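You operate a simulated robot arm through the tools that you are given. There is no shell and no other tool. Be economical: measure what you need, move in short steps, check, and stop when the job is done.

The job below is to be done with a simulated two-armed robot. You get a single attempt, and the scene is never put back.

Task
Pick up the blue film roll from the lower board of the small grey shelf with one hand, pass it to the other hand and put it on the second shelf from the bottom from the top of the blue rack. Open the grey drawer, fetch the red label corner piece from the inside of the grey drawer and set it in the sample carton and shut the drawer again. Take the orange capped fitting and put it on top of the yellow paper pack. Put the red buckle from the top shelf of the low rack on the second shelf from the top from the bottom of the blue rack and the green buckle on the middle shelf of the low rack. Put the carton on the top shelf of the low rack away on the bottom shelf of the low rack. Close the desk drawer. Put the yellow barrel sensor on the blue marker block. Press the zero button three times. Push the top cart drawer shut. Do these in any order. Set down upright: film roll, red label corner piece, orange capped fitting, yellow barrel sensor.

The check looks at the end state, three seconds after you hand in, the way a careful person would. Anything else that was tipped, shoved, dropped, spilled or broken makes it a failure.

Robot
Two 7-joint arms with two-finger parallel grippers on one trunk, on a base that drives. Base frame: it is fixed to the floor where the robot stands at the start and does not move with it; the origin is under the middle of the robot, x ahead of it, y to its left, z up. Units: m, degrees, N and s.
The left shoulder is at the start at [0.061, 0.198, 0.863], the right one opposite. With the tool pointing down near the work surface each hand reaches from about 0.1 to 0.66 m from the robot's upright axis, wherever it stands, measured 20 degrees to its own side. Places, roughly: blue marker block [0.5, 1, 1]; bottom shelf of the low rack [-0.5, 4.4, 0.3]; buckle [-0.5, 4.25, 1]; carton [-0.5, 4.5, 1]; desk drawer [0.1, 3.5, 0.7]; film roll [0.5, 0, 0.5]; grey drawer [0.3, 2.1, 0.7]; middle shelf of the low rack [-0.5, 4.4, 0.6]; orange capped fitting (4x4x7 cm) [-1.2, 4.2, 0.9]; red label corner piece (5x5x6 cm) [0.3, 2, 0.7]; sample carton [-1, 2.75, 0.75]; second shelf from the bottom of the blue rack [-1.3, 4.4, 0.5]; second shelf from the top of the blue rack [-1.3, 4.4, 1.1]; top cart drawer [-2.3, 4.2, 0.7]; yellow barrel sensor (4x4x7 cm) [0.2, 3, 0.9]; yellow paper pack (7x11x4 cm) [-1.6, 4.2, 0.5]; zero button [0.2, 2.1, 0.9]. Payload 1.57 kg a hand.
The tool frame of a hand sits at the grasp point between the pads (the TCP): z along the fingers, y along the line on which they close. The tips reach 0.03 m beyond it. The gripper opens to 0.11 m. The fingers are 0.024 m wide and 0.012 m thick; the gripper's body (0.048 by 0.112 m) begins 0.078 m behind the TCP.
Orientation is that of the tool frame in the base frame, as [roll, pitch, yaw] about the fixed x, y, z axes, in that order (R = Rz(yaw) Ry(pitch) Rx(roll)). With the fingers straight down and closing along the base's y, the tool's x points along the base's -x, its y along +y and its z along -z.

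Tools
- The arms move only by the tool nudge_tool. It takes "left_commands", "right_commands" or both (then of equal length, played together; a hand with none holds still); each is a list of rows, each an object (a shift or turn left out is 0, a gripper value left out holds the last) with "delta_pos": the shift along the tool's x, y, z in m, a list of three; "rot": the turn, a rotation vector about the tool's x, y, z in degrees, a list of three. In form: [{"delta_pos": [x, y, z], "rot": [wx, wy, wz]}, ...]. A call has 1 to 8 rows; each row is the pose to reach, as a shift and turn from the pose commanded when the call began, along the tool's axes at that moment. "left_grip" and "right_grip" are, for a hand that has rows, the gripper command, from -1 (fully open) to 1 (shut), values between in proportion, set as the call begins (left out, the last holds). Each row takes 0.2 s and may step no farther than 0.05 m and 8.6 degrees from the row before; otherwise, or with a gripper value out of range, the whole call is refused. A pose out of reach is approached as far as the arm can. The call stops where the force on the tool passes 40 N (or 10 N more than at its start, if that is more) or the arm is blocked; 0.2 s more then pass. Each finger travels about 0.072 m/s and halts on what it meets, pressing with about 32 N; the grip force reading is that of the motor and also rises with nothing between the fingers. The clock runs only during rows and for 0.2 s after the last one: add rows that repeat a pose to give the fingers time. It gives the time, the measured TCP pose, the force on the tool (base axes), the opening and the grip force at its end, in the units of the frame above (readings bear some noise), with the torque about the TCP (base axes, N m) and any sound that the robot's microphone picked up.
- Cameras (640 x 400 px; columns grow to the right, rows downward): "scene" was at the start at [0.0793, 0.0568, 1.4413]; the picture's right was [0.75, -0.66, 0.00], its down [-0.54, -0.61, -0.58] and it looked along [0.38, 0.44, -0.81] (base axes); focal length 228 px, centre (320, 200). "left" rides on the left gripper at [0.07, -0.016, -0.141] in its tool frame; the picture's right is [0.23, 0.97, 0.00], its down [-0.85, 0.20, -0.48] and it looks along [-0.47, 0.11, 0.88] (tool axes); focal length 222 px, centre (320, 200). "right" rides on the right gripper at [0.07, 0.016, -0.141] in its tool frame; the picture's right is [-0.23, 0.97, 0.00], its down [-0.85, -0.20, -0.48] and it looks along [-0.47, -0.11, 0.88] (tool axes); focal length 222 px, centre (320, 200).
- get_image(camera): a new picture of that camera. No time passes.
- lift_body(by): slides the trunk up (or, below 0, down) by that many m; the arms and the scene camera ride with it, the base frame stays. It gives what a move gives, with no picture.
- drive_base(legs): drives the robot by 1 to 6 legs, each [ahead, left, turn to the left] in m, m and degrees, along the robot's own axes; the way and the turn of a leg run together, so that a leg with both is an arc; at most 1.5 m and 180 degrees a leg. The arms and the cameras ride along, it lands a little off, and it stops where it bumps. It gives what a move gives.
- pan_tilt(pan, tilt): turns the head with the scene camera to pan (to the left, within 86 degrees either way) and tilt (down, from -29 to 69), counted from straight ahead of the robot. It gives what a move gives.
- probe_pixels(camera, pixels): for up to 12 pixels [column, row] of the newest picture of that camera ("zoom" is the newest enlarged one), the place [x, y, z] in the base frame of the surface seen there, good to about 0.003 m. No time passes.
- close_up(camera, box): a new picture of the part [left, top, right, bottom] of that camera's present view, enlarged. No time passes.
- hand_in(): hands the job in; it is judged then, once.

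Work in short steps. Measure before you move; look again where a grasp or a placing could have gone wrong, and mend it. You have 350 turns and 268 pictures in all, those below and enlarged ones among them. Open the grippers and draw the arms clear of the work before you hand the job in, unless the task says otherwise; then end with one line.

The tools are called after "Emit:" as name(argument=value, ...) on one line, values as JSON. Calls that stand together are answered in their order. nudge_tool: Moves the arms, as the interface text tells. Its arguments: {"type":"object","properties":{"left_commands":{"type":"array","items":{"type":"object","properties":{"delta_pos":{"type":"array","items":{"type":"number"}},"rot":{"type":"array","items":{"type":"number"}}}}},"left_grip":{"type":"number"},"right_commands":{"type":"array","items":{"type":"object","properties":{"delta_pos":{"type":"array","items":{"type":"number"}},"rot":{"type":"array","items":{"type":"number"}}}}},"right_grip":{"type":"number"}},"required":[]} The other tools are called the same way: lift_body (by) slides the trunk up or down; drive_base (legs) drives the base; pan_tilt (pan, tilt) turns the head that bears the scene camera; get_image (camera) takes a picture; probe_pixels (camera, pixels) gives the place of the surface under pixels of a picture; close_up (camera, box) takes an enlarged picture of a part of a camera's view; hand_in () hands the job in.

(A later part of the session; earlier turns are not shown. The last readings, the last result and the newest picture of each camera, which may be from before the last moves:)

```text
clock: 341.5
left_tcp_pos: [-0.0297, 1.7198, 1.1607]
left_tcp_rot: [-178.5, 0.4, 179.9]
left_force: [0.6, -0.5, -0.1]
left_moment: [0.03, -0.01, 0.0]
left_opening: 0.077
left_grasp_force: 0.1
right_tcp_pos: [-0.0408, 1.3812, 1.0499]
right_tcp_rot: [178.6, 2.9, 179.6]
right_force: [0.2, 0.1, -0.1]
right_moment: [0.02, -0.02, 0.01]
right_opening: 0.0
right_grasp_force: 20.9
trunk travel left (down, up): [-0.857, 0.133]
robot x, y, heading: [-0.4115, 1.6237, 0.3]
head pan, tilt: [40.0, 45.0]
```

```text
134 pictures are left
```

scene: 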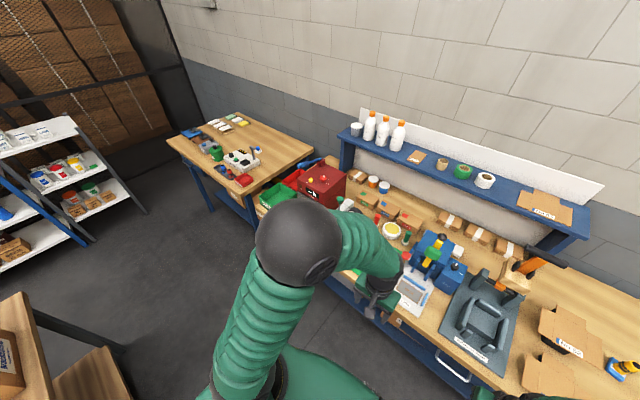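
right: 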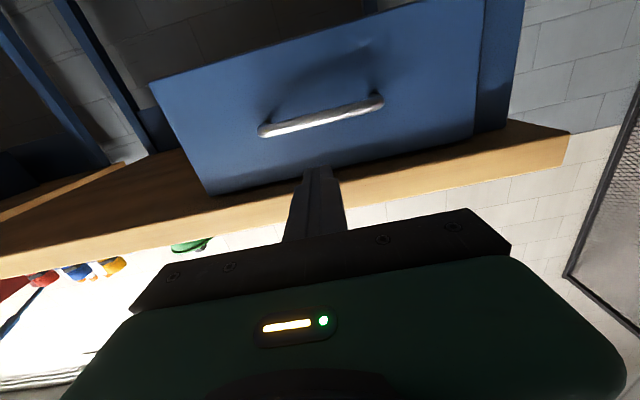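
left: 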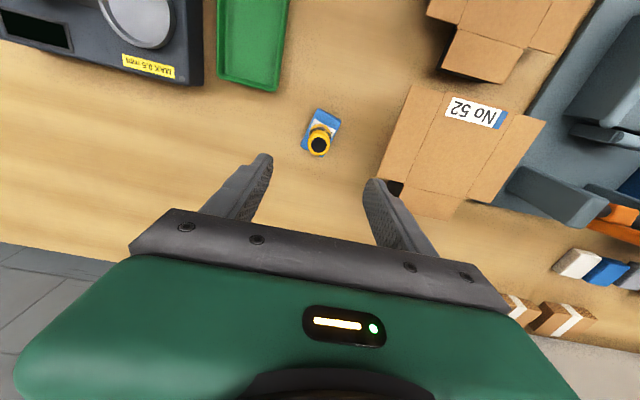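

I return and use the left camera over the gauge instead.

Emit:
drive_base(legs=[[0, 0.33, 0]])

Emit:
get_image(camera="left")

Emit:
pan_tilt(pan=20, tilt=60)

Emit:
get_image(camera="scene")

```text
clock: 343.6
left_tcp_pos: [-0.0301, 2.0357, 1.1616]
left_tcp_rot: [-179.2, 0.4, 179.8]
left_force: [-0.7, -0.5, -0.2]
left_moment: [0.07, 0.02, -0.04]
left_opening: 0.077
left_grasp_force: 0.0
right_tcp_pos: [-0.0421, 1.6977, 1.0468]
right_tcp_rot: [178.0, 2.8, 179.3]
right_force: [-0.2, -0.9, -0.1]
right_moment: [0.16, -0.03, 0.0]
right_opening: 0.0
right_grasp_force: 21.6
trunk travel left (down, up): [-0.857, 0.133]
robot x, y, heading: [-0.4123, 1.9482, -0.2]
head pan, tilt: [40.0, 45.0]
```

```text
133 pictures are left
```

left: 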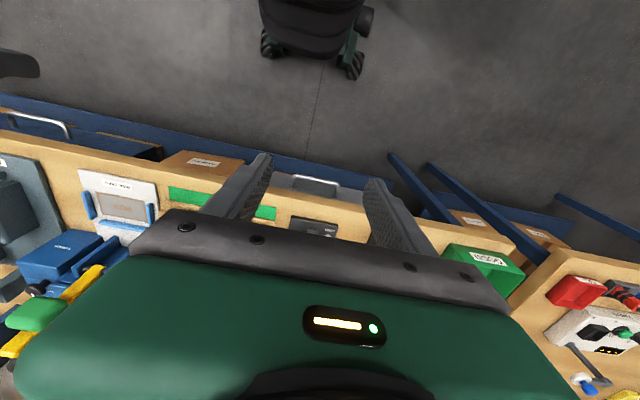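

```text
clock: 344.5
left_tcp_pos: [-0.0313, 2.0392, 1.1609]
left_tcp_rot: [-178.9, 0.4, 179.8]
left_force: [0.1, 0.0, -0.1]
left_moment: [0.06, -0.01, 0.02]
left_opening: 0.0769
left_grasp_force: 0.1
right_tcp_pos: [-0.0418, 1.7006, 1.0495]
right_tcp_rot: [178.4, 3.0, 179.3]
right_force: [1.0, -1.0, 0.1]
right_moment: [0.14, -0.04, -0.01]
right_opening: 0.0
right_grasp_force: 21.5
trunk travel left (down, up): [-0.857, 0.133]
robot x, y, heading: [-0.4114, 1.9486, 0.1]
head pan, tilt: [20.0, 60.0]
```

```text
132 pictures are left
```

scene: 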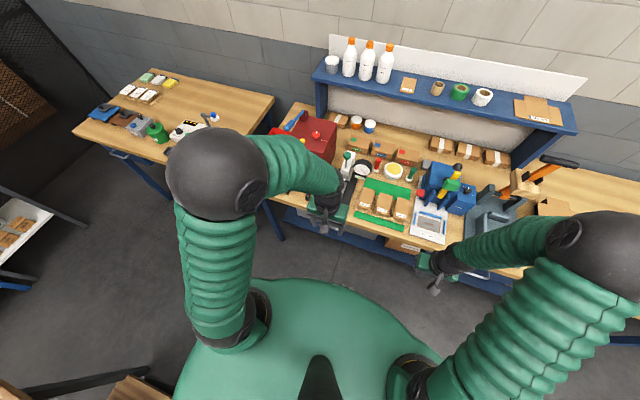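

The left camera looks back towards the robot. I shift the robot 0.25 left so the gauge falls between both arms in the scene view.

Emit:
drive_base(legs=[[0, 0.25, 0]])

Emit:
pan_tilt(pan=-8, tilt=55)

Emit:
get_image(camera="scene")

```text
clock: 346.3
left_tcp_pos: [-0.0325, 2.2902, 1.1617]
left_tcp_rot: [-178.9, 0.4, 179.8]
left_force: [-0.4, -0.9, -0.1]
left_moment: [-0.02, -0.01, -0.01]
left_opening: 0.0771
left_grasp_force: 0.0
right_tcp_pos: [-0.0424, 1.9525, 1.0482]
right_tcp_rot: [178.3, 2.7, 179.3]
right_force: [-0.1, 0.8, -0.2]
right_moment: [-0.01, 0.0, 0.0]
right_opening: 0.0
right_grasp_force: 21.6
trunk travel left (down, up): [-0.857, 0.133]
robot x, y, heading: [-0.4146, 2.2002, 0.2]
head pan, tilt: [20.0, 60.0]
```

```text
clock: 347.2
left_tcp_pos: [-0.0333, 2.2935, 1.1603]
left_tcp_rot: [-178.7, 0.4, 179.8]
left_force: [-0.5, -0.2, 0.2]
left_moment: [0.06, 0.04, -0.01]
left_opening: 0.0771
left_grasp_force: 0.0
right_tcp_pos: [-0.0429, 1.9554, 1.049]
right_tcp_rot: [178.6, 2.9, 179.3]
right_force: [-0.5, -0.2, 0.2]
right_moment: [0.07, 0.0, 0.02]
right_opening: 0.0002
right_grasp_force: 21.5
trunk travel left (down, up): [-0.857, 0.133]
robot x, y, heading: [-0.417, 2.1995, 0.2]
head pan, tilt: [-8.0, 55.0]
```

```text
131 pictures are left
```

scene: 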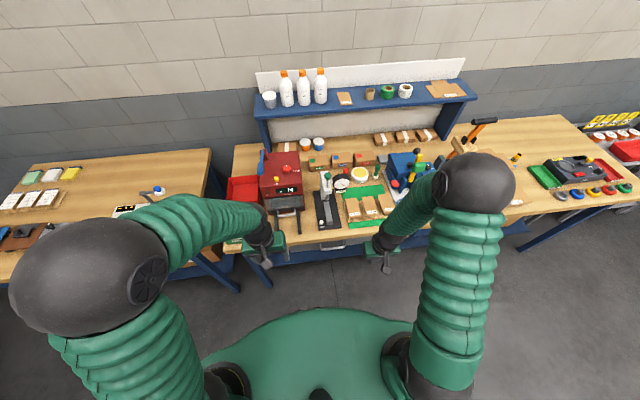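

Now the gauge stand and the drawer are visible. Zoom in.

Emit:
close_up(camera="scene", box=[290, 165, 370, 255])

Emit:
close_up(camera="scene", box=[240, 200, 400, 290])

```text
4.44 times, centred on (330, 210) of scene
```

zoom: 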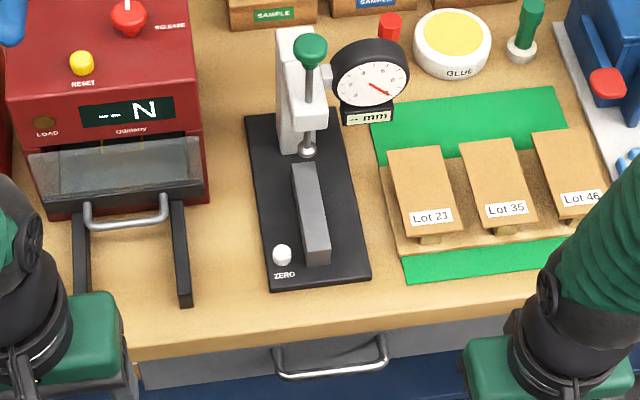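

```text
4.00 times, centred on (320, 245) of scene
```

zoom: 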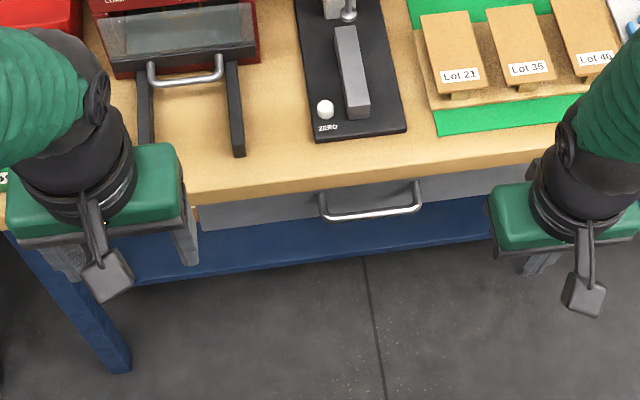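

The white ZERO button and the grey drawer's handle are clear. Probe both.

Emit:
probe_pixels(camera="zoom", pixels=[[325, 106], [325, 118], [318, 108], [333, 108], [345, 122], [350, 60], [370, 213], [322, 205], [418, 200], [260, 212], [470, 185], [350, 195]])

```text
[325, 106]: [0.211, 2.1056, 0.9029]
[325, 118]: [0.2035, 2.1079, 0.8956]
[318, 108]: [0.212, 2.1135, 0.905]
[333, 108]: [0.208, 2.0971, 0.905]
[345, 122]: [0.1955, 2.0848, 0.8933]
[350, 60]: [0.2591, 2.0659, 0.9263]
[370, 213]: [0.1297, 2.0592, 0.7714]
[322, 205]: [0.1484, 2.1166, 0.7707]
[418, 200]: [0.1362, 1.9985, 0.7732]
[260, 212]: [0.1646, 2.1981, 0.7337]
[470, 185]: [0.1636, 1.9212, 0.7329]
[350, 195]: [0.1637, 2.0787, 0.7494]
```

ZERO button centre (0.210, 2.105), top 0.906. Because of the gauge head I press with the right hand tilted ~30° forward. Shift left 0.15, then tilt.

Emit:
drive_base(legs=[[0, 0.15, 0]])

Emit:
nudge_tool(right_commands=[{"delta_pos": [-0.04, 0, -0.02], "rot": [0, 0, 0]}, {"delta_pos": [-0.08, 0, -0.04], "rot": [0, 0, 0]}, {"delta_pos": [-0.12, 0, -0.06], "rot": [0, -6, 0]}, {"delta_pos": [-0.15, 0, -0.06], "rot": [0, -12, 0]}, {"delta_pos": [-0.15, 0, -0.06], "rot": [0, -18, 0]}, {"delta_pos": [-0.15, 0, -0.06], "rot": [0, -24, 0]}, {"delta_pos": [-0.15, 0, -0.06], "rot": [0, -30, 0]}, {"delta_pos": [-0.15, 0, -0.06], "rot": [0, -30, 0]}])

Emit:
get_image(camera="right")

Emit:
get_image(camera="scene")

```text
clock: 348.6
left_tcp_pos: [-0.0327, 2.4254, 1.1621]
left_tcp_rot: [-179.5, 0.4, 179.6]
left_force: [0.0, -0.8, -0.8]
left_moment: [0.09, 0.0, -0.06]
left_opening: 0.077
left_grasp_force: 0.1
right_tcp_pos: [-0.0437, 2.0883, 1.045]
right_tcp_rot: [177.9, 2.8, 179.1]
right_force: [-0.2, -1.3, -0.8]
right_moment: [0.2, -0.08, -0.02]
right_opening: 0.0
right_grasp_force: 21.4
trunk travel left (down, up): [-0.857, 0.133]
robot x, y, heading: [-0.4156, 2.3462, -0.1]
head pan, tilt: [-8.0, 55.0]
```

```text
clock: 350.4
left_tcp_pos: [-0.0342, 2.4385, 1.1619]
left_tcp_rot: [-178.7, 0.5, 179.5]
left_force: [0.1, 0.5, 0.0]
left_moment: [0.03, 0.04, -0.02]
left_opening: 0.0771
left_grasp_force: 0.1
right_tcp_pos: [0.1004, 2.0959, 1.1177]
right_tcp_rot: [178.3, 33.0, 178.2]
right_force: [0.2, -0.9, 0.3]
right_moment: [0.04, 0.0, 0.02]
right_opening: 0.0002
right_grasp_force: 21.6
trunk travel left (down, up): [-0.857, 0.133]
robot x, y, heading: [-0.4134, 2.3453, 0.1]
head pan, tilt: [-8.0, 55.0]
```

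```text
128 pictures are left
```

right: 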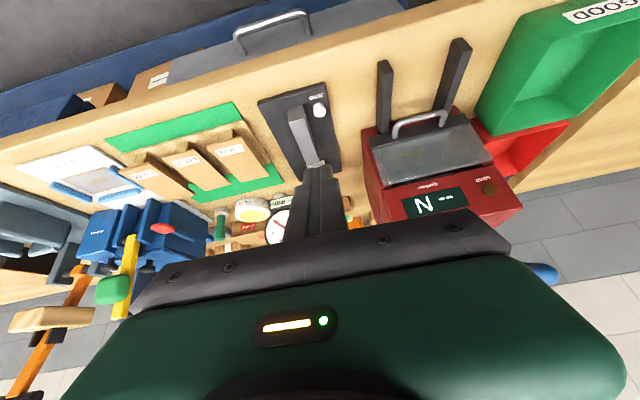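

```text
127 pictures are left
```

scene: 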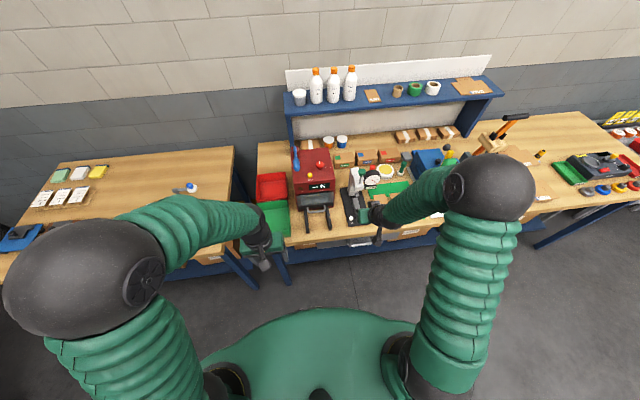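

I refine the button position in the right view, and drive 0.06 ahead.

Emit:
probe_pixels(camera="right", pixels=[[319, 110], [315, 110], [324, 110], [319, 105], [319, 116], [305, 130]])

Emit:
drive_base(legs=[[0.06, 0, 0]])

Emit:
nudge_tool(right_commands=[{}, {}])

```text
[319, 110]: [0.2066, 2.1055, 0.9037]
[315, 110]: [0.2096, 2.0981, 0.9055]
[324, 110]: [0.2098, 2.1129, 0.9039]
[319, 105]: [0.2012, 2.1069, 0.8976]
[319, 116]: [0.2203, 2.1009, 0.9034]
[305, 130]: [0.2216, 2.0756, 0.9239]
```

```text
clock: 351.4
left_tcp_pos: [0.0132, 2.4453, 1.1659]
left_tcp_rot: [-178.4, 1.1, 179.5]
left_force: [0.5, -0.6, 0.8]
left_moment: [0.02, -0.05, -0.01]
left_opening: 0.0769
left_grasp_force: 0.0
right_tcp_pos: [0.1492, 2.1025, 1.1245]
right_tcp_rot: [178.7, 33.6, 178.5]
right_force: [-1.4, -0.3, -0.3]
right_moment: [0.03, -0.08, 0.01]
right_opening: 0.0001
right_grasp_force: 21.1
trunk travel left (down, up): [-0.857, 0.133]
robot x, y, heading: [-0.3509, 2.3464, 0.2]
head pan, tilt: [-8.0, 55.0]
```

```text
clock: 352.0
left_tcp_pos: [0.0207, 2.4478, 1.1619]
left_tcp_rot: [-178.2, 0.8, 179.5]
left_force: [-0.7, -0.1, 0.1]
left_moment: [0.0, -0.05, 0.01]
left_opening: 0.077
left_grasp_force: 0.0
right_tcp_pos: [0.1581, 2.1043, 1.1217]
right_tcp_rot: [178.7, 33.3, 178.6]
right_force: [0.1, -0.5, 0.2]
right_moment: [-0.03, -0.04, 0.01]
right_opening: 0.0
right_grasp_force: 22.0
trunk travel left (down, up): [-0.857, 0.133]
robot x, y, heading: [-0.351, 2.3443, 0.0]
head pan, tilt: [-8.0, 55.0]
```

Button centre (0.2105, 2.1055). Move the fingertip to a hover ~3 cm above it.

Emit:
nudge_tool(right_commands=[{"delta_pos": [0.009, 0, 0.03]}, {"delta_pos": [0.018, 0, 0.06]}, {"delta_pos": [0.027, 0, 0.09]}, {"delta_pos": [0.036, 0, 0.12]}, {"delta_pos": [0.044, 0.001, 0.145]}, {"delta_pos": [0.0472, 0.001, 0.1565]}, {"delta_pos": [0.0472, 0.001, 0.1565]}])

Emit:
get_image(camera="right")

Emit:
close_up(camera="scene", box=[320, 170, 400, 250])

```text
clock: 353.6
left_tcp_pos: [0.0246, 2.4534, 1.1621]
left_tcp_rot: [-178.1, 0.6, 179.7]
left_force: [0.3, 1.2, 0.3]
left_moment: [-0.03, 0.01, -0.03]
left_opening: 0.0772
left_grasp_force: 0.0
right_tcp_pos: [0.205, 2.1109, 0.9644]
right_tcp_rot: [179.0, 33.1, 178.7]
right_force: [0.3, 0.2, 0.2]
right_moment: [-0.04, 0.0, 0.0]
right_opening: 0.0001
right_grasp_force: 21.8
trunk travel left (down, up): [-0.857, 0.133]
robot x, y, heading: [-0.354, 2.3467, 0.3]
head pan, tilt: [-8.0, 55.0]
```

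```text
126 pictures are left
```

right: 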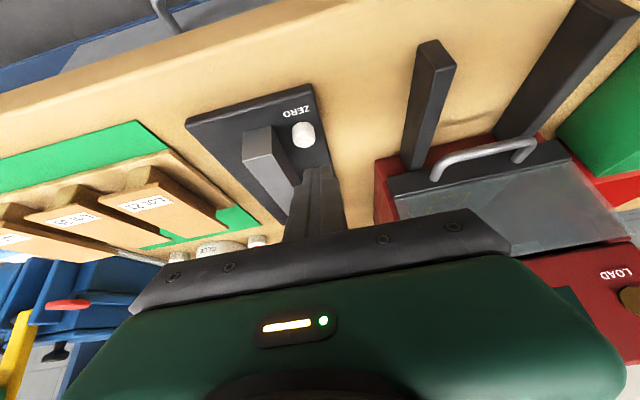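

```text
5.00 times, centred on (360, 210) of scene
```

zoom: 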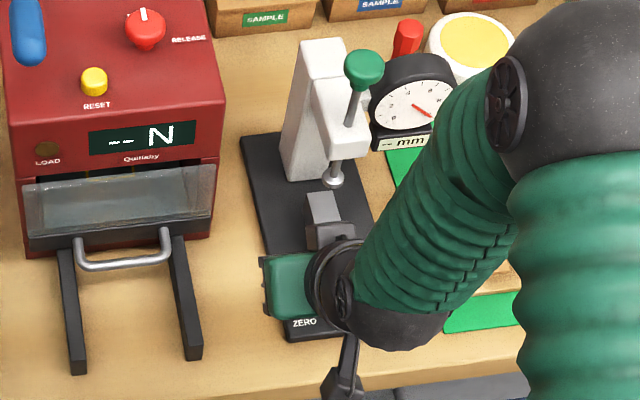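

Shift −7 mm in y to centre on the button, then press down slowly.

Emit:
nudge_tool(right_commands=[{"delta_pos": [0, -0.007, 0]}, {"delta_pos": [0.0055, -0.007, 0.0084]}, {"delta_pos": [0.011, -0.007, 0.0167]}, {"delta_pos": [0.0137, -0.007, 0.0209]}, {"delta_pos": [0.0154, -0.007, 0.0234]}, {"delta_pos": [0.0165, -0.007, 0.0251]}, {"delta_pos": [0.0176, -0.007, 0.0268]}, {"delta_pos": [0.0187, -0.007, 0.0284]}])

Emit:
get_image(camera="right")

```text
clock: 355.4
left_tcp_pos: [0.0245, 2.4513, 1.1614]
left_tcp_rot: [-178.2, 0.7, 179.7]
left_force: [0.4, -1.1, -0.1]
left_moment: [0.02, -0.01, 0.01]
left_opening: 0.0771
left_grasp_force: 0.0
right_tcp_pos: [0.2068, 2.1046, 0.9305]
right_tcp_rot: [178.9, 33.1, 178.7]
right_force: [-0.6, -1.0, 5.7]
right_moment: [-0.03, -0.05, -0.01]
right_opening: 0.0
right_grasp_force: 20.9
trunk travel left (down, up): [-0.857, 0.133]
robot x, y, heading: [-0.3516, 2.3462, -0.1]
head pan, tilt: [-8.0, 55.0]
heard: click
```

```text
124 pictures are left
```

right: 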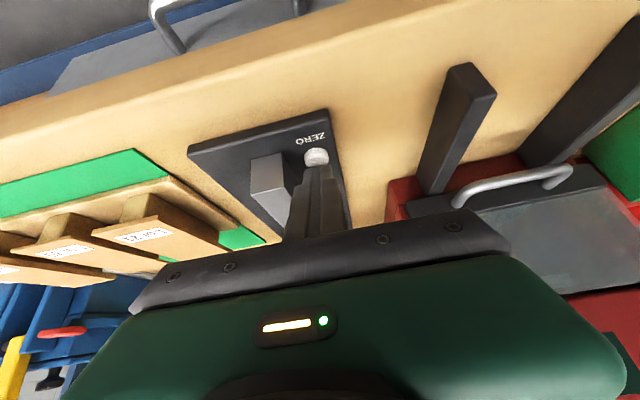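

One click heard. Release fully (up 2 cm), then press a second time.

Emit:
nudge_tool(right_commands=[{"delta_pos": [-0.0055, 0, -0.0084]}, {"delta_pos": [-0.011, 0, -0.0167]}, {"delta_pos": [-0.011, 0, -0.0167]}])

Emit:
nudge_tool(right_commands=[{"delta_pos": [0.0055, 0, 0.0084]}, {"delta_pos": [0.008, 0, 0.012]}, {"delta_pos": [0.0095, 0, 0.0145]}, {"delta_pos": [0.011, 0, 0.0167]}, {"delta_pos": [0.011, 0, 0.0167]}])

```text
clock: 356.2
left_tcp_pos: [0.0244, 2.4508, 1.1617]
left_tcp_rot: [-178.3, 0.5, 179.5]
left_force: [-0.5, 0.8, -0.6]
left_moment: [-0.01, 0.02, 0.02]
left_opening: 0.0773
left_grasp_force: 0.1
right_tcp_pos: [0.2064, 2.104, 0.9501]
right_tcp_rot: [178.9, 32.9, 178.7]
right_force: [0.3, -0.5, 0.1]
right_moment: [-0.03, -0.01, -0.01]
right_opening: 0.0
right_grasp_force: 21.4
trunk travel left (down, up): [-0.857, 0.133]
robot x, y, heading: [-0.3484, 2.348, 0.3]
head pan, tilt: [-8.0, 55.0]
```

```text
clock: 357.4
left_tcp_pos: [0.0237, 2.4522, 1.1612]
left_tcp_rot: [-178.1, 0.6, 179.6]
left_force: [-0.1, -0.7, -1.4]
left_moment: [0.0, -0.01, 0.02]
left_opening: 0.0773
left_grasp_force: 0.1
right_tcp_pos: [0.206, 2.104, 0.9303]
right_tcp_rot: [179.1, 33.0, 178.7]
right_force: [1.3, -1.6, 8.4]
right_moment: [-0.02, -0.1, -0.03]
right_opening: 0.0003
right_grasp_force: 21.1
trunk travel left (down, up): [-0.857, 0.133]
robot x, y, heading: [-0.354, 2.3458, 0.0]
head pan, tilt: [-8.0, 55.0]
heard: click
```

Second click. Release and press a third time, then lift well away.

Emit:
nudge_tool(right_commands=[{"delta_pos": [-0.0055, 0, -0.0084]}, {"delta_pos": [-0.011, 0, -0.0167]}, {"delta_pos": [-0.011, 0, -0.0167]}])

Emit:
nudge_tool(right_commands=[{"delta_pos": [0.0055, 0, 0.0084]}, {"delta_pos": [0.008, 0, 0.012]}, {"delta_pos": [0.0095, 0, 0.0145]}, {"delta_pos": [0.011, 0, 0.0167]}, {"delta_pos": [0.011, 0, 0.0167]}])

Emit:
nudge_tool(right_commands=[{"delta_pos": [-0.0055, 0, -0.0084]}, {"delta_pos": [-0.016, 0, -0.025]}, {"delta_pos": [-0.028, 0, -0.042]}, {"delta_pos": [-0.0, 0, -0.08]}, {"delta_pos": [0.03, 0, -0.11]}])

Emit:
close_up(camera="scene", box=[290, 165, 400, 260])

```text
clock: 358.2
left_tcp_pos: [0.0254, 2.4514, 1.1605]
left_tcp_rot: [-178.2, 0.5, 179.5]
left_force: [0.2, -0.2, -1.0]
left_moment: [-0.01, 0.02, 0.04]
left_opening: 0.077
left_grasp_force: 0.1
right_tcp_pos: [0.2068, 2.1036, 0.9488]
right_tcp_rot: [178.9, 33.0, 178.6]
right_force: [0.4, -0.8, 0.3]
right_moment: [0.0, 0.01, 0.0]
right_opening: 0.0
right_grasp_force: 21.9
trunk travel left (down, up): [-0.857, 0.133]
robot x, y, heading: [-0.3523, 2.3522, 0.2]
head pan, tilt: [-8.0, 55.0]
```

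```text
clock: 359.4
left_tcp_pos: [0.0245, 2.4501, 1.161]
left_tcp_rot: [-178.1, 0.6, 179.7]
left_force: [0.3, -0.1, 0.1]
left_moment: [0.0, 0.04, -0.01]
left_opening: 0.0771
left_grasp_force: 0.0
right_tcp_pos: [0.2065, 2.1048, 0.9297]
right_tcp_rot: [179.0, 33.1, 178.6]
right_force: [0.9, -0.8, 7.8]
right_moment: [-0.05, -0.02, -0.08]
right_opening: 0.0
right_grasp_force: 21.0
trunk travel left (down, up): [-0.857, 0.133]
robot x, y, heading: [-0.3512, 2.3457, 0.1]
head pan, tilt: [-8.0, 55.0]
heard: click
```

```text
clock: 360.6
left_tcp_pos: [0.0239, 2.451, 1.1619]
left_tcp_rot: [-178.4, 0.6, 179.6]
left_force: [-0.3, -0.1, 0.1]
left_moment: [0.04, 0.02, 0.01]
left_opening: 0.0766
left_grasp_force: 0.0
right_tcp_pos: [0.1198, 2.1045, 1.0065]
right_tcp_rot: [179.0, 33.0, 178.6]
right_force: [0.5, -0.8, 0.2]
right_moment: [-0.02, -0.04, -0.01]
right_opening: 0.0
right_grasp_force: 21.7
trunk travel left (down, up): [-0.857, 0.133]
robot x, y, heading: [-0.3564, 2.3473, 0.4]
head pan, tilt: [-8.0, 55.0]
```

```text
4.21 times, centred on (345, 212) of scene
```

zoom: 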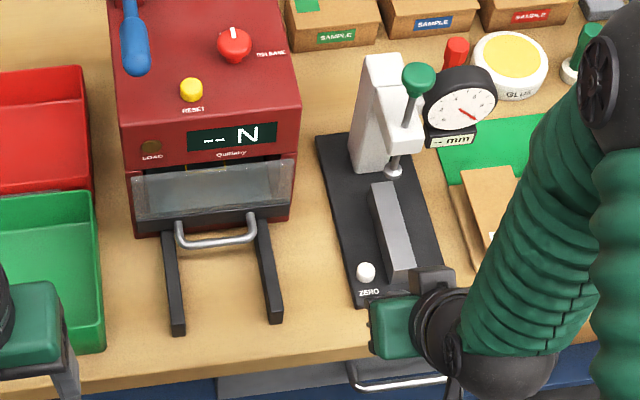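

Three clicks. Now the grey drawer: back off 0.14, and turn the right hand horizontal, then roll it 90° so the fingers close vertically on the handle bar.

Emit:
drive_base(legs=[[-0.15, 0, 0]])

Emit:
nudge_tool(right_commands=[{"rot": [0, -8.2, 0]}, {"rot": [0, -16.4, 0]}, {"rot": [0, -24.6, 0]}, {"rot": [0, -32.8, 0]}, {"rot": [0, -41, 0]}, {"rot": [0, -49.2, 0]}, {"rot": [0, -57, 0]}, {"rot": [0, -57, 0]}])

Emit:
nudge_tool(right_commands=[{"rot": [0, 0, 8]}, {"rot": [0, 0, 16]}, {"rot": [0, 0, 24]}, {"rot": [0, 0, 32]}, {"rot": [0, 0, 40]}, {"rot": [0, 0, 48]}, {"rot": [0, 0, 56]}, {"rot": [0, 0, 64]}])

```text
clock: 361.9
left_tcp_pos: [-0.1218, 2.4503, 1.1614]
left_tcp_rot: [-178.2, 0.4, 179.6]
left_force: [-0.7, -0.5, -0.1]
left_moment: [0.02, 0.02, -0.07]
left_opening: 0.0771
left_grasp_force: 0.1
right_tcp_pos: [-0.0272, 2.1035, 1.0049]
right_tcp_rot: [178.9, 32.9, 178.6]
right_force: [1.1, 0.2, -0.7]
right_moment: [-0.01, -0.01, 0.01]
right_opening: 0.0
right_grasp_force: 21.4
trunk travel left (down, up): [-0.857, 0.133]
robot x, y, heading: [-0.5056, 2.342, -0.2]
head pan, tilt: [-8.0, 55.0]
```

```text
clock: 363.7
left_tcp_pos: [-0.1263, 2.4491, 1.1622]
left_tcp_rot: [-178.3, 0.7, 179.7]
left_force: [0.2, 0.4, -0.5]
left_moment: [0.01, 0.01, 0.02]
left_opening: 0.0771
left_grasp_force: 0.0
right_tcp_pos: [-0.0313, 2.1016, 1.0074]
right_tcp_rot: [79.5, 89.0, 78.7]
right_force: [-0.2, -0.1, -0.2]
right_moment: [-0.01, 0.03, 0.01]
right_opening: 0.0002
right_grasp_force: 21.2
trunk travel left (down, up): [-0.857, 0.133]
robot x, y, heading: [-0.5057, 2.3447, -0.1]
head pan, tilt: [-8.0, 55.0]
```

```text
clock: 365.5
left_tcp_pos: [-0.1263, 2.4505, 1.1618]
left_tcp_rot: [-178.2, 0.6, 179.6]
left_force: [0.7, 0.3, 0.0]
left_moment: [0.0, 0.02, -0.01]
left_opening: 0.0772
left_grasp_force: 0.0
right_tcp_pos: [-0.0312, 2.1042, 1.0067]
right_tcp_rot: [89.9, 24.9, 89.2]
right_force: [-0.2, -0.5, 0.3]
right_moment: [-0.05, -0.01, 0.0]
right_opening: 0.0001
right_grasp_force: 20.9
trunk travel left (down, up): [-0.857, 0.133]
robot x, y, heading: [-0.5015, 2.3503, -0.1]
head pan, tilt: [-8.0, 55.0]
```

Finish the roll (25° more), open to 0.05, and lower the trunk to handle height while pulling the left hand back a little.

Emit:
nudge_tool(right_commands=[{"rot": [0, 0, 8]}, {"rot": [0, 0, 16]}, {"rot": [0, 0, 25]}, {"rot": [0, 0, 25]}, {"rot": [0, 0, 25]}], left_commands=[{"delta_pos": [0.03, 0, 0]}, {"delta_pos": [0.06, 0, 0]}, {"delta_pos": [0.08, 0, 0]}, {"delta_pos": [0.08, 0, 0]}, {"delta_pos": [0.08, 0, 0]}], right_grip=0.05)

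Emit:
lift_body(by=-0.235)

Emit:
get_image(camera="right")

Emit:
get_image(camera="scene")

```text
refused: row 3 steps farther than a row can; nothing moved
```

```text
clock: 368.0
left_tcp_pos: [-0.1275, 2.4511, 0.9276]
left_tcp_rot: [-178.2, 0.7, 179.6]
left_force: [0.0, -0.4, 0.5]
left_moment: [-0.03, 0.01, -0.01]
left_opening: 0.0768
left_grasp_force: 0.1
right_tcp_pos: [-0.0299, 2.104, 0.7723]
right_tcp_rot: [89.9, 25.2, 89.2]
right_force: [-0.2, 0.0, -0.3]
right_moment: [0.01, -0.02, 0.01]
right_opening: 0.0004
right_grasp_force: 21.4
trunk travel left (down, up): [-0.622, 0.368]
robot x, y, heading: [-0.5036, 2.3497, -0.1]
head pan, tilt: [-8.0, 55.0]
```

```text
122 pictures are left
```

right: 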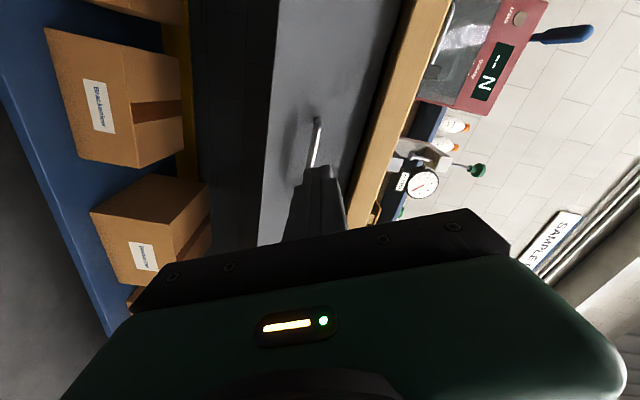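

```text
121 pictures are left
```

scene: 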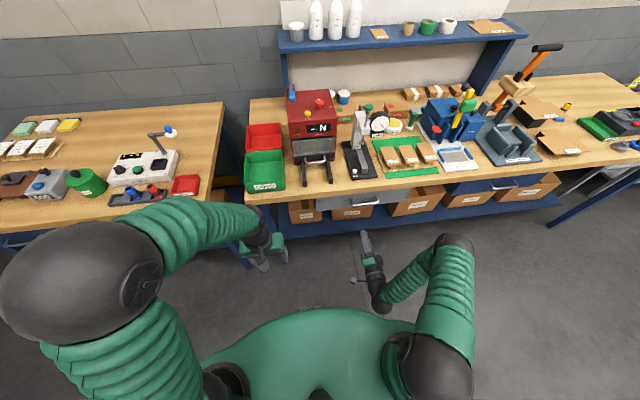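

Row 3 was too large a turn; I redo it in smaller steps.

Emit:
nudge_tool(right_commands=[{"rot": [0, 0, 8]}, {"rot": [0, 0, 16]}, {"rot": [0, 0, 24]}, {"rot": [0, 0, 25]}, {"rot": [0, 0, 25]}], left_commands=[{"delta_pos": [0.03, 0, 0]}, {"delta_pos": [0.06, 0, 0]}, {"delta_pos": [0.08, 0, 0]}, {"delta_pos": [0.08, 0, 0]}, {"delta_pos": [0.08, 0, 0]}], right_grip=0.05)

Emit:
drive_base(legs=[[0, -0.045, 0], [0.07, 0, 0]])

Emit:
get_image(camera="right")

Emit:
close_up(camera="scene", box=[310, 170, 430, 290])

```text
clock: 369.2
left_tcp_pos: [-0.2056, 2.4519, 0.9253]
left_tcp_rot: [-178.2, 0.5, 179.6]
left_force: [-0.3, 0.2, -0.1]
left_moment: [0.0, -0.01, 0.04]
left_opening: 0.0769
left_grasp_force: 0.2
right_tcp_pos: [-0.0304, 2.1023, 0.7715]
right_tcp_rot: [89.9, -0.1, 89.2]
right_force: [0.1, 0.0, 0.0]
right_moment: [-0.02, 0.0, -0.03]
right_opening: 0.0523
right_grasp_force: 0.0
trunk travel left (down, up): [-0.622, 0.368]
robot x, y, heading: [-0.503, 2.3452, -0.0]
head pan, tilt: [-8.0, 55.0]
```

```text
clock: 370.7
left_tcp_pos: [-0.136, 2.4053, 0.9253]
left_tcp_rot: [-178.1, 0.7, 179.6]
left_force: [-0.3, 0.4, -0.4]
left_moment: [-0.02, 0.02, 0.01]
left_opening: 0.0771
left_grasp_force: 0.0
right_tcp_pos: [0.0383, 2.0596, 0.7721]
right_tcp_rot: [89.9, 0.1, 89.2]
right_force: [0.9, 0.9, 0.1]
right_moment: [0.01, 0.01, 0.0]
right_opening: 0.0525
right_grasp_force: 0.0
trunk travel left (down, up): [-0.622, 0.368]
robot x, y, heading: [-0.4318, 2.303, 0.1]
head pan, tilt: [-8.0, 55.0]
```

```text
120 pictures are left
```

right: 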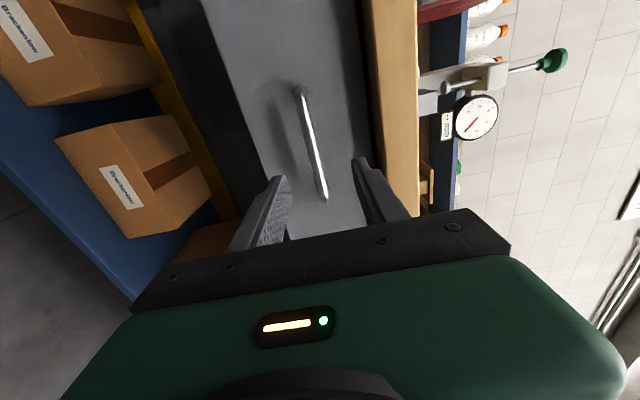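

```text
3.33 times, centred on (370, 230) of scene
```

zoom: 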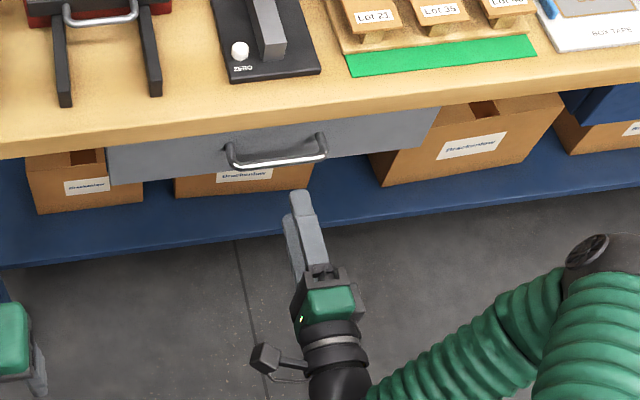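

The bar is between the fingers. Advance 0.088 and close.

Emit:
nudge_tool(right_commands=[{"delta_pos": [0, 0, 0.03]}, {"delta_pos": [0, 0, 0.06]}, {"delta_pos": [0, 0, 0.088]}, {"delta_pos": [0, 0, 0.088]}])

Emit:
nudge_tool(right_commands=[{}, {}, {}, {}, {}], right_grip=1)

```text
clock: 371.7
left_tcp_pos: [-0.1374, 2.4169, 0.9253]
left_tcp_rot: [-177.5, 0.7, 179.6]
left_force: [1.4, 0.1, -0.1]
left_moment: [-0.03, -0.06, 0.02]
left_opening: 0.077
left_grasp_force: 0.2
right_tcp_pos: [0.1262, 2.0669, 0.7766]
right_tcp_rot: [90.0, 0.7, 89.2]
right_force: [0.2, 0.5, -0.3]
right_moment: [0.02, 0.0, 0.0]
right_opening: 0.0521
right_grasp_force: 0.0
trunk travel left (down, up): [-0.622, 0.368]
robot x, y, heading: [-0.4322, 2.2987, 0.1]
head pan, tilt: [-8.0, 55.0]
```

```text
clock: 372.6
left_tcp_pos: [-0.1369, 2.4108, 0.9259]
left_tcp_rot: [-177.9, 0.8, 179.7]
left_force: [-1.0, 0.2, 0.4]
left_moment: [0.0, -0.02, 0.01]
left_opening: 0.0772
left_grasp_force: 0.1
right_tcp_pos: [0.1222, 2.0575, 0.7656]
right_tcp_rot: [91.4, 0.5, 88.9]
right_force: [-1.2, -5.9, -26.9]
right_moment: [0.48, 0.18, -0.07]
right_opening: 0.0121
right_grasp_force: 29.8
trunk travel left (down, up): [-0.622, 0.368]
robot x, y, heading: [-0.4309, 2.3021, 0.2]
head pan, tilt: [-8.0, 55.0]
stopped in row 4 (right hand): the force on the tool passed its limit at 42 N (the readings are from after the stop); the commanded pose is now the measured one
```

The bar is gripped (0.012). I relieve the vertical load and pull by driving back 0.12.

Emit:
nudge_tool(right_commands=[{"delta_pos": [0, -0.003, 0]}, {"delta_pos": [0, -0.004, 0]}])

Emit:
drive_base(legs=[[-0.1, 0, 0]])

Emit:
get_image(camera="scene")

```text
clock: 373.2
left_tcp_pos: [-0.1369, 2.4093, 0.9251]
left_tcp_rot: [-177.9, 0.7, 179.7]
left_force: [0.3, 0.0, 0.0]
left_moment: [0.01, -0.03, -0.01]
left_opening: 0.077
left_grasp_force: 0.1
right_tcp_pos: [0.1229, 2.0578, 0.7662]
right_tcp_rot: [90.6, 0.5, 88.8]
right_force: [-1.1, -9.2, -14.4]
right_moment: [0.58, 0.1, 0.09]
right_opening: 0.0118
right_grasp_force: 29.0
trunk travel left (down, up): [-0.622, 0.368]
robot x, y, heading: [-0.4338, 2.301, -0.1]
head pan, tilt: [-8.0, 55.0]
```

```text
clock: 374.3
left_tcp_pos: [-0.2379, 2.41, 0.9251]
left_tcp_rot: [-177.9, 0.7, 179.7]
left_force: [-0.4, 0.3, -0.1]
left_moment: [0.04, -0.02, 0.0]
left_opening: 0.0771
left_grasp_force: 0.0
right_tcp_pos: [0.0217, 2.0594, 0.7666]
right_tcp_rot: [90.7, 0.6, 88.9]
right_force: [0.7, -12.2, -13.3]
right_moment: [0.52, -0.02, -0.28]
right_opening: 0.0118
right_grasp_force: 29.4
trunk travel left (down, up): [-0.622, 0.368]
robot x, y, heading: [-0.5324, 2.305, -0.2]
head pan, tilt: [-8.0, 55.0]
```

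```text
118 pictures are left
```

scene: 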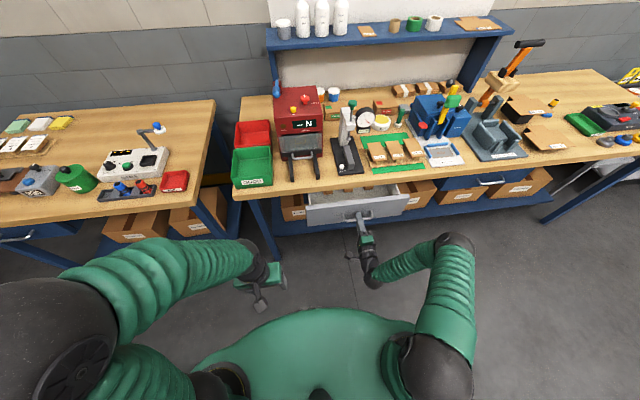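

The drawer slides out. Continue: 0.045 m by base, and 0.1 by the arm.

Emit:
drive_base(legs=[[-0.04, 0, 0]])

Emit:
nudge_tool(right_commands=[{"delta_pos": [0, 0, -0.02]}, {"delta_pos": [0, 0, -0.04]}, {"delta_pos": [0, 0, -0.06]}, {"delta_pos": [0, 0, -0.08]}, {"delta_pos": [0, 0, -0.1]}, {"delta_pos": [0, 0, -0.11]}])

Emit:
get_image(camera="scene")

```text
clock: 375.2
left_tcp_pos: [-0.2776, 2.4123, 0.9256]
left_tcp_rot: [-177.8, 0.9, 179.6]
left_force: [-0.4, 0.1, 0.5]
left_moment: [0.0, -0.04, 0.0]
left_opening: 0.0769
left_grasp_force: 0.0
right_tcp_pos: [-0.0183, 2.0591, 0.7666]
right_tcp_rot: [90.6, 0.7, 88.7]
right_force: [0.6, -13.1, -17.0]
right_moment: [0.63, -0.02, 0.13]
right_opening: 0.0118
right_grasp_force: 29.4
trunk travel left (down, up): [-0.622, 0.368]
robot x, y, heading: [-0.5727, 2.3021, -0.1]
head pan, tilt: [-8.0, 55.0]
```

```text
clock: 376.6
left_tcp_pos: [-0.2803, 2.4113, 0.9258]
left_tcp_rot: [-177.8, 0.7, 179.6]
left_force: [-0.5, -0.1, 0.1]
left_moment: [-0.02, -0.05, 0.02]
left_opening: 0.0771
left_grasp_force: 0.0
right_tcp_pos: [-0.1287, 2.0592, 0.7661]
right_tcp_rot: [91.0, 0.8, 88.4]
right_force: [-0.9, -18.9, -30.4]
right_moment: [0.65, 0.12, 0.0]
right_opening: 0.0117
right_grasp_force: 29.6
trunk travel left (down, up): [-0.622, 0.368]
robot x, y, heading: [-0.5734, 2.3022, -0.3]
head pan, tilt: [-8.0, 55.0]
```

```text
117 pictures are left
```

scene: 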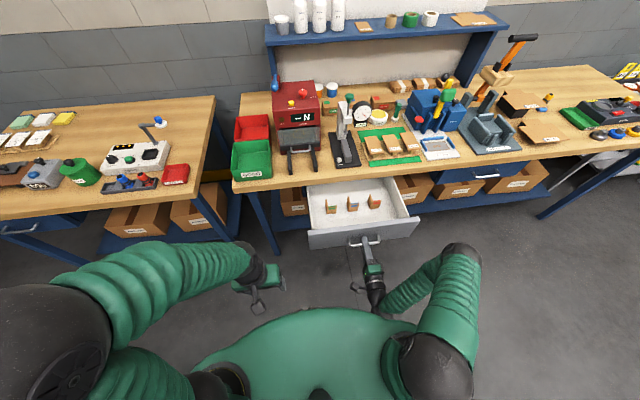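

The drawer is open ~0.25 m with three corner pieces inside. I zoom in to find the red-labelled one.

Emit:
close_up(camera="scene", box=[300, 170, 420, 250])

Emit:
probe_pixels(camera="zoom", pixels=[[165, 185], [165, 210], [285, 175], [285, 200], [405, 170], [405, 195], [300, 250], [60, 200], [560, 200], [300, 60], [100, 345]])

```text
5.00 times, centred on (360, 210) of scene
```

zoom: 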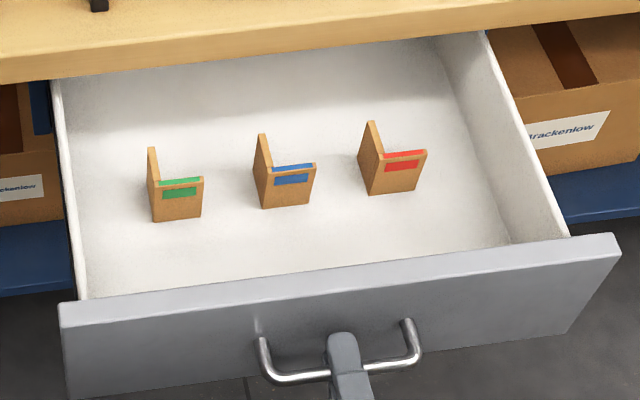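

```text
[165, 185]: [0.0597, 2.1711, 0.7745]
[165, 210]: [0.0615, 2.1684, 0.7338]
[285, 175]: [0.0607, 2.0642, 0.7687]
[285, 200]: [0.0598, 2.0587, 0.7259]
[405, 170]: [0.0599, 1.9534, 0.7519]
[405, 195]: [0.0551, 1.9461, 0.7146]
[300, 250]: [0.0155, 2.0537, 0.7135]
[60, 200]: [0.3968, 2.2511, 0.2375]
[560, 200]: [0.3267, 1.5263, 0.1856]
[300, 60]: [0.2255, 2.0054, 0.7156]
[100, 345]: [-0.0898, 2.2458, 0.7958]
```

The red-label piece is at x≈0.06–0.11, y 1.93–1.985, z 0.714–0.774. I release the handle with the right hand and back it out.

Emit:
nudge_tool(right_commands=[{}, {}, {}], right_grip=0.05)

Emit:
nudge_tool(right_commands=[{"delta_pos": [0, 0, -0.02]}, {"delta_pos": [0, 0, -0.04]}, {"delta_pos": [0, 0, -0.05]}])

Emit:
close_up(camera="scene", box=[300, 170, 420, 310])

```text
clock: 377.4
left_tcp_pos: [-0.2812, 2.4121, 0.9272]
left_tcp_rot: [-177.8, 1.0, 179.6]
left_force: [-1.3, -0.6, 1.1]
left_moment: [-0.01, -0.04, 0.0]
left_opening: 0.0769
left_grasp_force: 0.0
right_tcp_pos: [-0.1301, 2.0604, 0.7694]
right_tcp_rot: [90.6, 0.7, 88.6]
right_force: [0.7, -0.8, 0.1]
right_moment: [0.04, -0.04, 0.01]
right_opening: 0.0522
right_grasp_force: 0.1
trunk travel left (down, up): [-0.622, 0.368]
robot x, y, heading: [-0.5745, 2.3016, 0.2]
head pan, tilt: [-8.0, 55.0]
```

```text
clock: 378.2
left_tcp_pos: [-0.2802, 2.414, 0.9267]
left_tcp_rot: [-177.6, 0.9, 179.6]
left_force: [0.5, 0.3, -0.2]
left_moment: [-0.01, 0.02, -0.01]
left_opening: 0.0771
left_grasp_force: 0.0
right_tcp_pos: [-0.18, 2.0628, 0.7697]
right_tcp_rot: [90.5, 0.8, 88.7]
right_force: [0.5, -0.9, -1.0]
right_moment: [-0.02, 0.02, -0.01]
right_opening: 0.0523
right_grasp_force: 0.0
trunk travel left (down, up): [-0.622, 0.368]
robot x, y, heading: [-0.5725, 2.3031, -0.1]
head pan, tilt: [-8.0, 55.0]
```

```text
2.86 times, centred on (360, 240) of scene
```

zoom: 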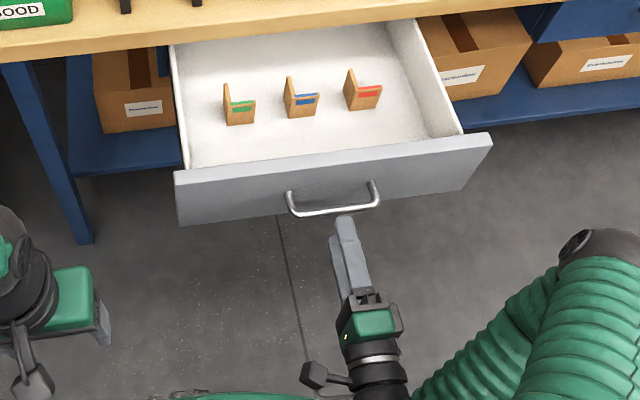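

Handle free. Raise the trunk 0.2, move right 0.44 and ahead 0.1, so the left hand can reach into the drawer.

Emit:
lift_body(by=0.2)

Emit:
drive_base(legs=[[0, -0.44, 0], [0.1, 0, 0]])

Emit:
nudge_tool(left_commands=[{"delta_pos": [-0.04, 0, 0]}, {"delta_pos": [-0.08, 0, 0]}, {"delta_pos": [-0.12, 0, 0]}, {"delta_pos": [-0.16, 0, 0], "rot": [0, -5, 0]}, {"delta_pos": [-0.2, 0, 0], "rot": [0, -10, 0]}, {"delta_pos": [-0.21, 0, 0], "rot": [0, -15, 0]}, {"delta_pos": [-0.21, 0, 0], "rot": [0, -20, 0]}, {"delta_pos": [-0.21, 0, 0], "rot": [0, -20, 0]}], left_grip=-0.6)

Emit:
get_image(camera="left")

Emit:
get_image(camera="scene")

```text
clock: 380.4
left_tcp_pos: [-0.2807, 2.4146, 1.1271]
left_tcp_rot: [-177.5, 1.0, 179.6]
left_force: [-0.2, 1.1, 0.4]
left_moment: [0.01, 0.0, 0.0]
left_opening: 0.0772
left_grasp_force: 0.1
right_tcp_pos: [-0.1801, 2.0632, 0.9693]
right_tcp_rot: [90.6, 0.9, 88.7]
right_force: [-0.6, -0.7, -0.2]
right_moment: [0.0, 0.01, 0.0]
right_opening: 0.0524
right_grasp_force: 0.0
trunk travel left (down, up): [-0.822, 0.168]
robot x, y, heading: [-0.5707, 2.3023, -0.1]
head pan, tilt: [-8.0, 55.0]
```

```text
clock: 383.8
left_tcp_pos: [-0.1859, 1.9743, 1.1284]
left_tcp_rot: [-177.5, 1.3, 179.8]
left_force: [-0.1, -0.3, -0.2]
left_moment: [0.02, -0.05, 0.01]
left_opening: 0.0769
left_grasp_force: 0.1
right_tcp_pos: [-0.083, 1.6234, 0.9727]
right_tcp_rot: [90.3, 1.0, 88.8]
right_force: [0.6, -0.3, -0.6]
right_moment: [0.01, 0.01, -0.02]
right_opening: 0.0524
right_grasp_force: 0.1
trunk travel left (down, up): [-0.822, 0.168]
robot x, y, heading: [-0.4758, 1.8625, -0.0]
head pan, tilt: [-8.0, 55.0]
```

```text
clock: 385.6
left_tcp_pos: [0.0278, 1.973, 1.1307]
left_tcp_rot: [-177.2, 21.0, -179.3]
left_force: [0.5, 0.8, 0.4]
left_moment: [0.05, 0.01, 0.01]
left_opening: 0.0881
left_grasp_force: 0.1
right_tcp_pos: [-0.0795, 1.6243, 0.9691]
right_tcp_rot: [90.6, 0.9, 88.8]
right_force: [-0.3, 0.2, -0.2]
right_moment: [0.0, 0.02, 0.03]
right_opening: 0.0525
right_grasp_force: 0.1
trunk travel left (down, up): [-0.822, 0.168]
robot x, y, heading: [-0.4721, 1.8603, -0.0]
head pan, tilt: [-8.0, 55.0]
```

```text
114 pictures are left
```

left: 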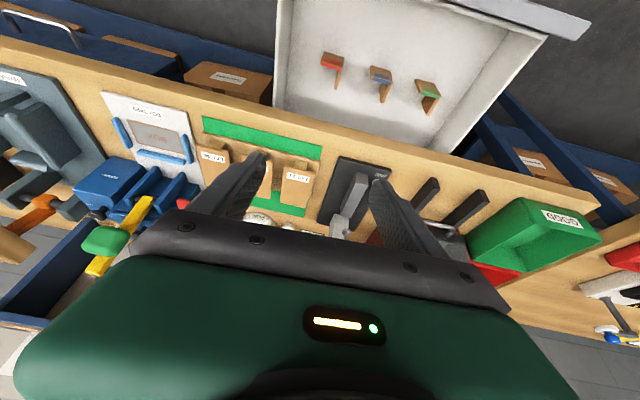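

```text
113 pictures are left
```

scene: 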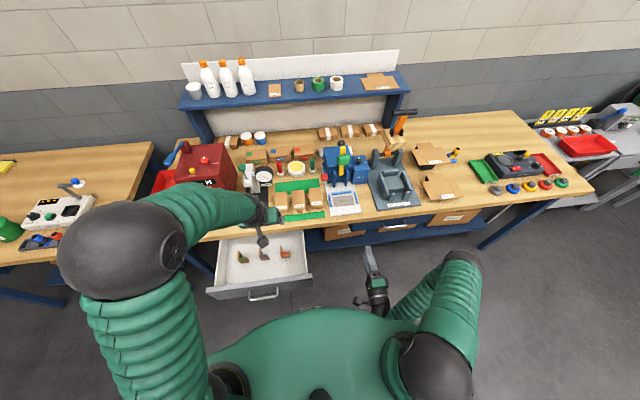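

I zoom the left view on the pieces and probe the red one.

Emit:
close_up(camera="left", box=[290, 30, 370, 110])

Emit:
probe_pixels(camera="zoom", pixels=[[300, 190], [340, 198], [380, 210], [430, 222], [400, 300], [390, 400], [300, 215], [395, 350], [340, 300], [380, 445]])

```text
5.00 times, centred on (330, 70) of left
```

zoom: 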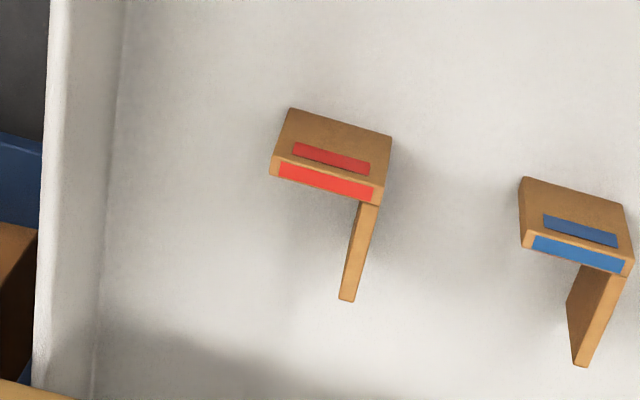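

```text
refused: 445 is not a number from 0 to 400
```

Probe the tops: the red strip ends and the side wall's top.

Emit:
probe_pixels(camera="zoom", pixels=[[282, 170], [325, 182], [372, 195], [366, 215], [358, 255], [349, 292], [540, 245], [300, 125], [380, 145], [100, 200]])

```text
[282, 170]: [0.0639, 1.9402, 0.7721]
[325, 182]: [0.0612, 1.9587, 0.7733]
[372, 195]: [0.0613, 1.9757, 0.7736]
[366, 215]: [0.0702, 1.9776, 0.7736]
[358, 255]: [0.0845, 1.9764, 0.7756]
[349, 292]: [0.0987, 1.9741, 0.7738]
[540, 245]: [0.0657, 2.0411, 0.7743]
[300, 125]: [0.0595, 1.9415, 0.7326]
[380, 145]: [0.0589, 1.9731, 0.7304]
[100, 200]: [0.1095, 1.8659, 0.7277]
```

Piece spans x 0.058–0.105, y 1.935–1.981, top 0.774. Lower the trunk 0.25, then align at (0.067, 1.958).

Emit:
lift_body(by=-0.25)

Emit:
nudge_tool(left_commands=[{"delta_pos": [-0.01, -0.007, 0]}, {"delta_pos": [-0.02, -0.015, 0]}, {"delta_pos": [-0.02, -0.015, 0.02]}, {"delta_pos": [-0.02, -0.015, 0.03]}, {"delta_pos": [-0.02, -0.015, 0.03]}])

Emit:
get_image(camera="left")

```text
clock: 388.2
left_tcp_pos: [0.0293, 1.9728, 0.8811]
left_tcp_rot: [-177.4, 21.0, -179.3]
left_force: [-0.2, -0.2, 0.2]
left_moment: [-0.03, 0.02, -0.02]
left_opening: 0.088
left_grasp_force: 0.0
right_tcp_pos: [-0.0798, 1.6229, 0.7214]
right_tcp_rot: [90.6, 0.9, 88.8]
right_force: [-0.1, 0.5, -0.9]
right_moment: [-0.01, 0.0, 0.0]
right_opening: 0.0522
right_grasp_force: 0.1
trunk travel left (down, up): [-0.572, 0.418]
robot x, y, heading: [-0.4729, 1.8578, 0.0]
head pan, tilt: [-8.0, 55.0]
```

```text
clock: 389.4
left_tcp_pos: [0.058, 1.9585, 0.861]
left_tcp_rot: [-177.4, 21.0, -179.4]
left_force: [-0.8, 0.1, 0.2]
left_moment: [-0.02, 0.06, 0.04]
left_opening: 0.0882
left_grasp_force: 0.0
right_tcp_pos: [-0.0794, 1.6226, 0.7197]
right_tcp_rot: [90.6, 0.9, 88.8]
right_force: [-0.3, -1.2, -0.3]
right_moment: [0.0, 0.0, 0.0]
right_opening: 0.0522
right_grasp_force: 0.0
trunk travel left (down, up): [-0.572, 0.418]
robot x, y, heading: [-0.4743, 1.8612, 0.1]
head pan, tilt: [-8.0, 55.0]
```

```text
111 pictures are left
```

left: 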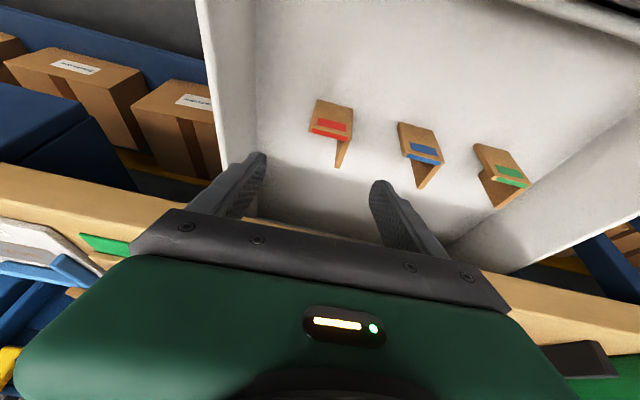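

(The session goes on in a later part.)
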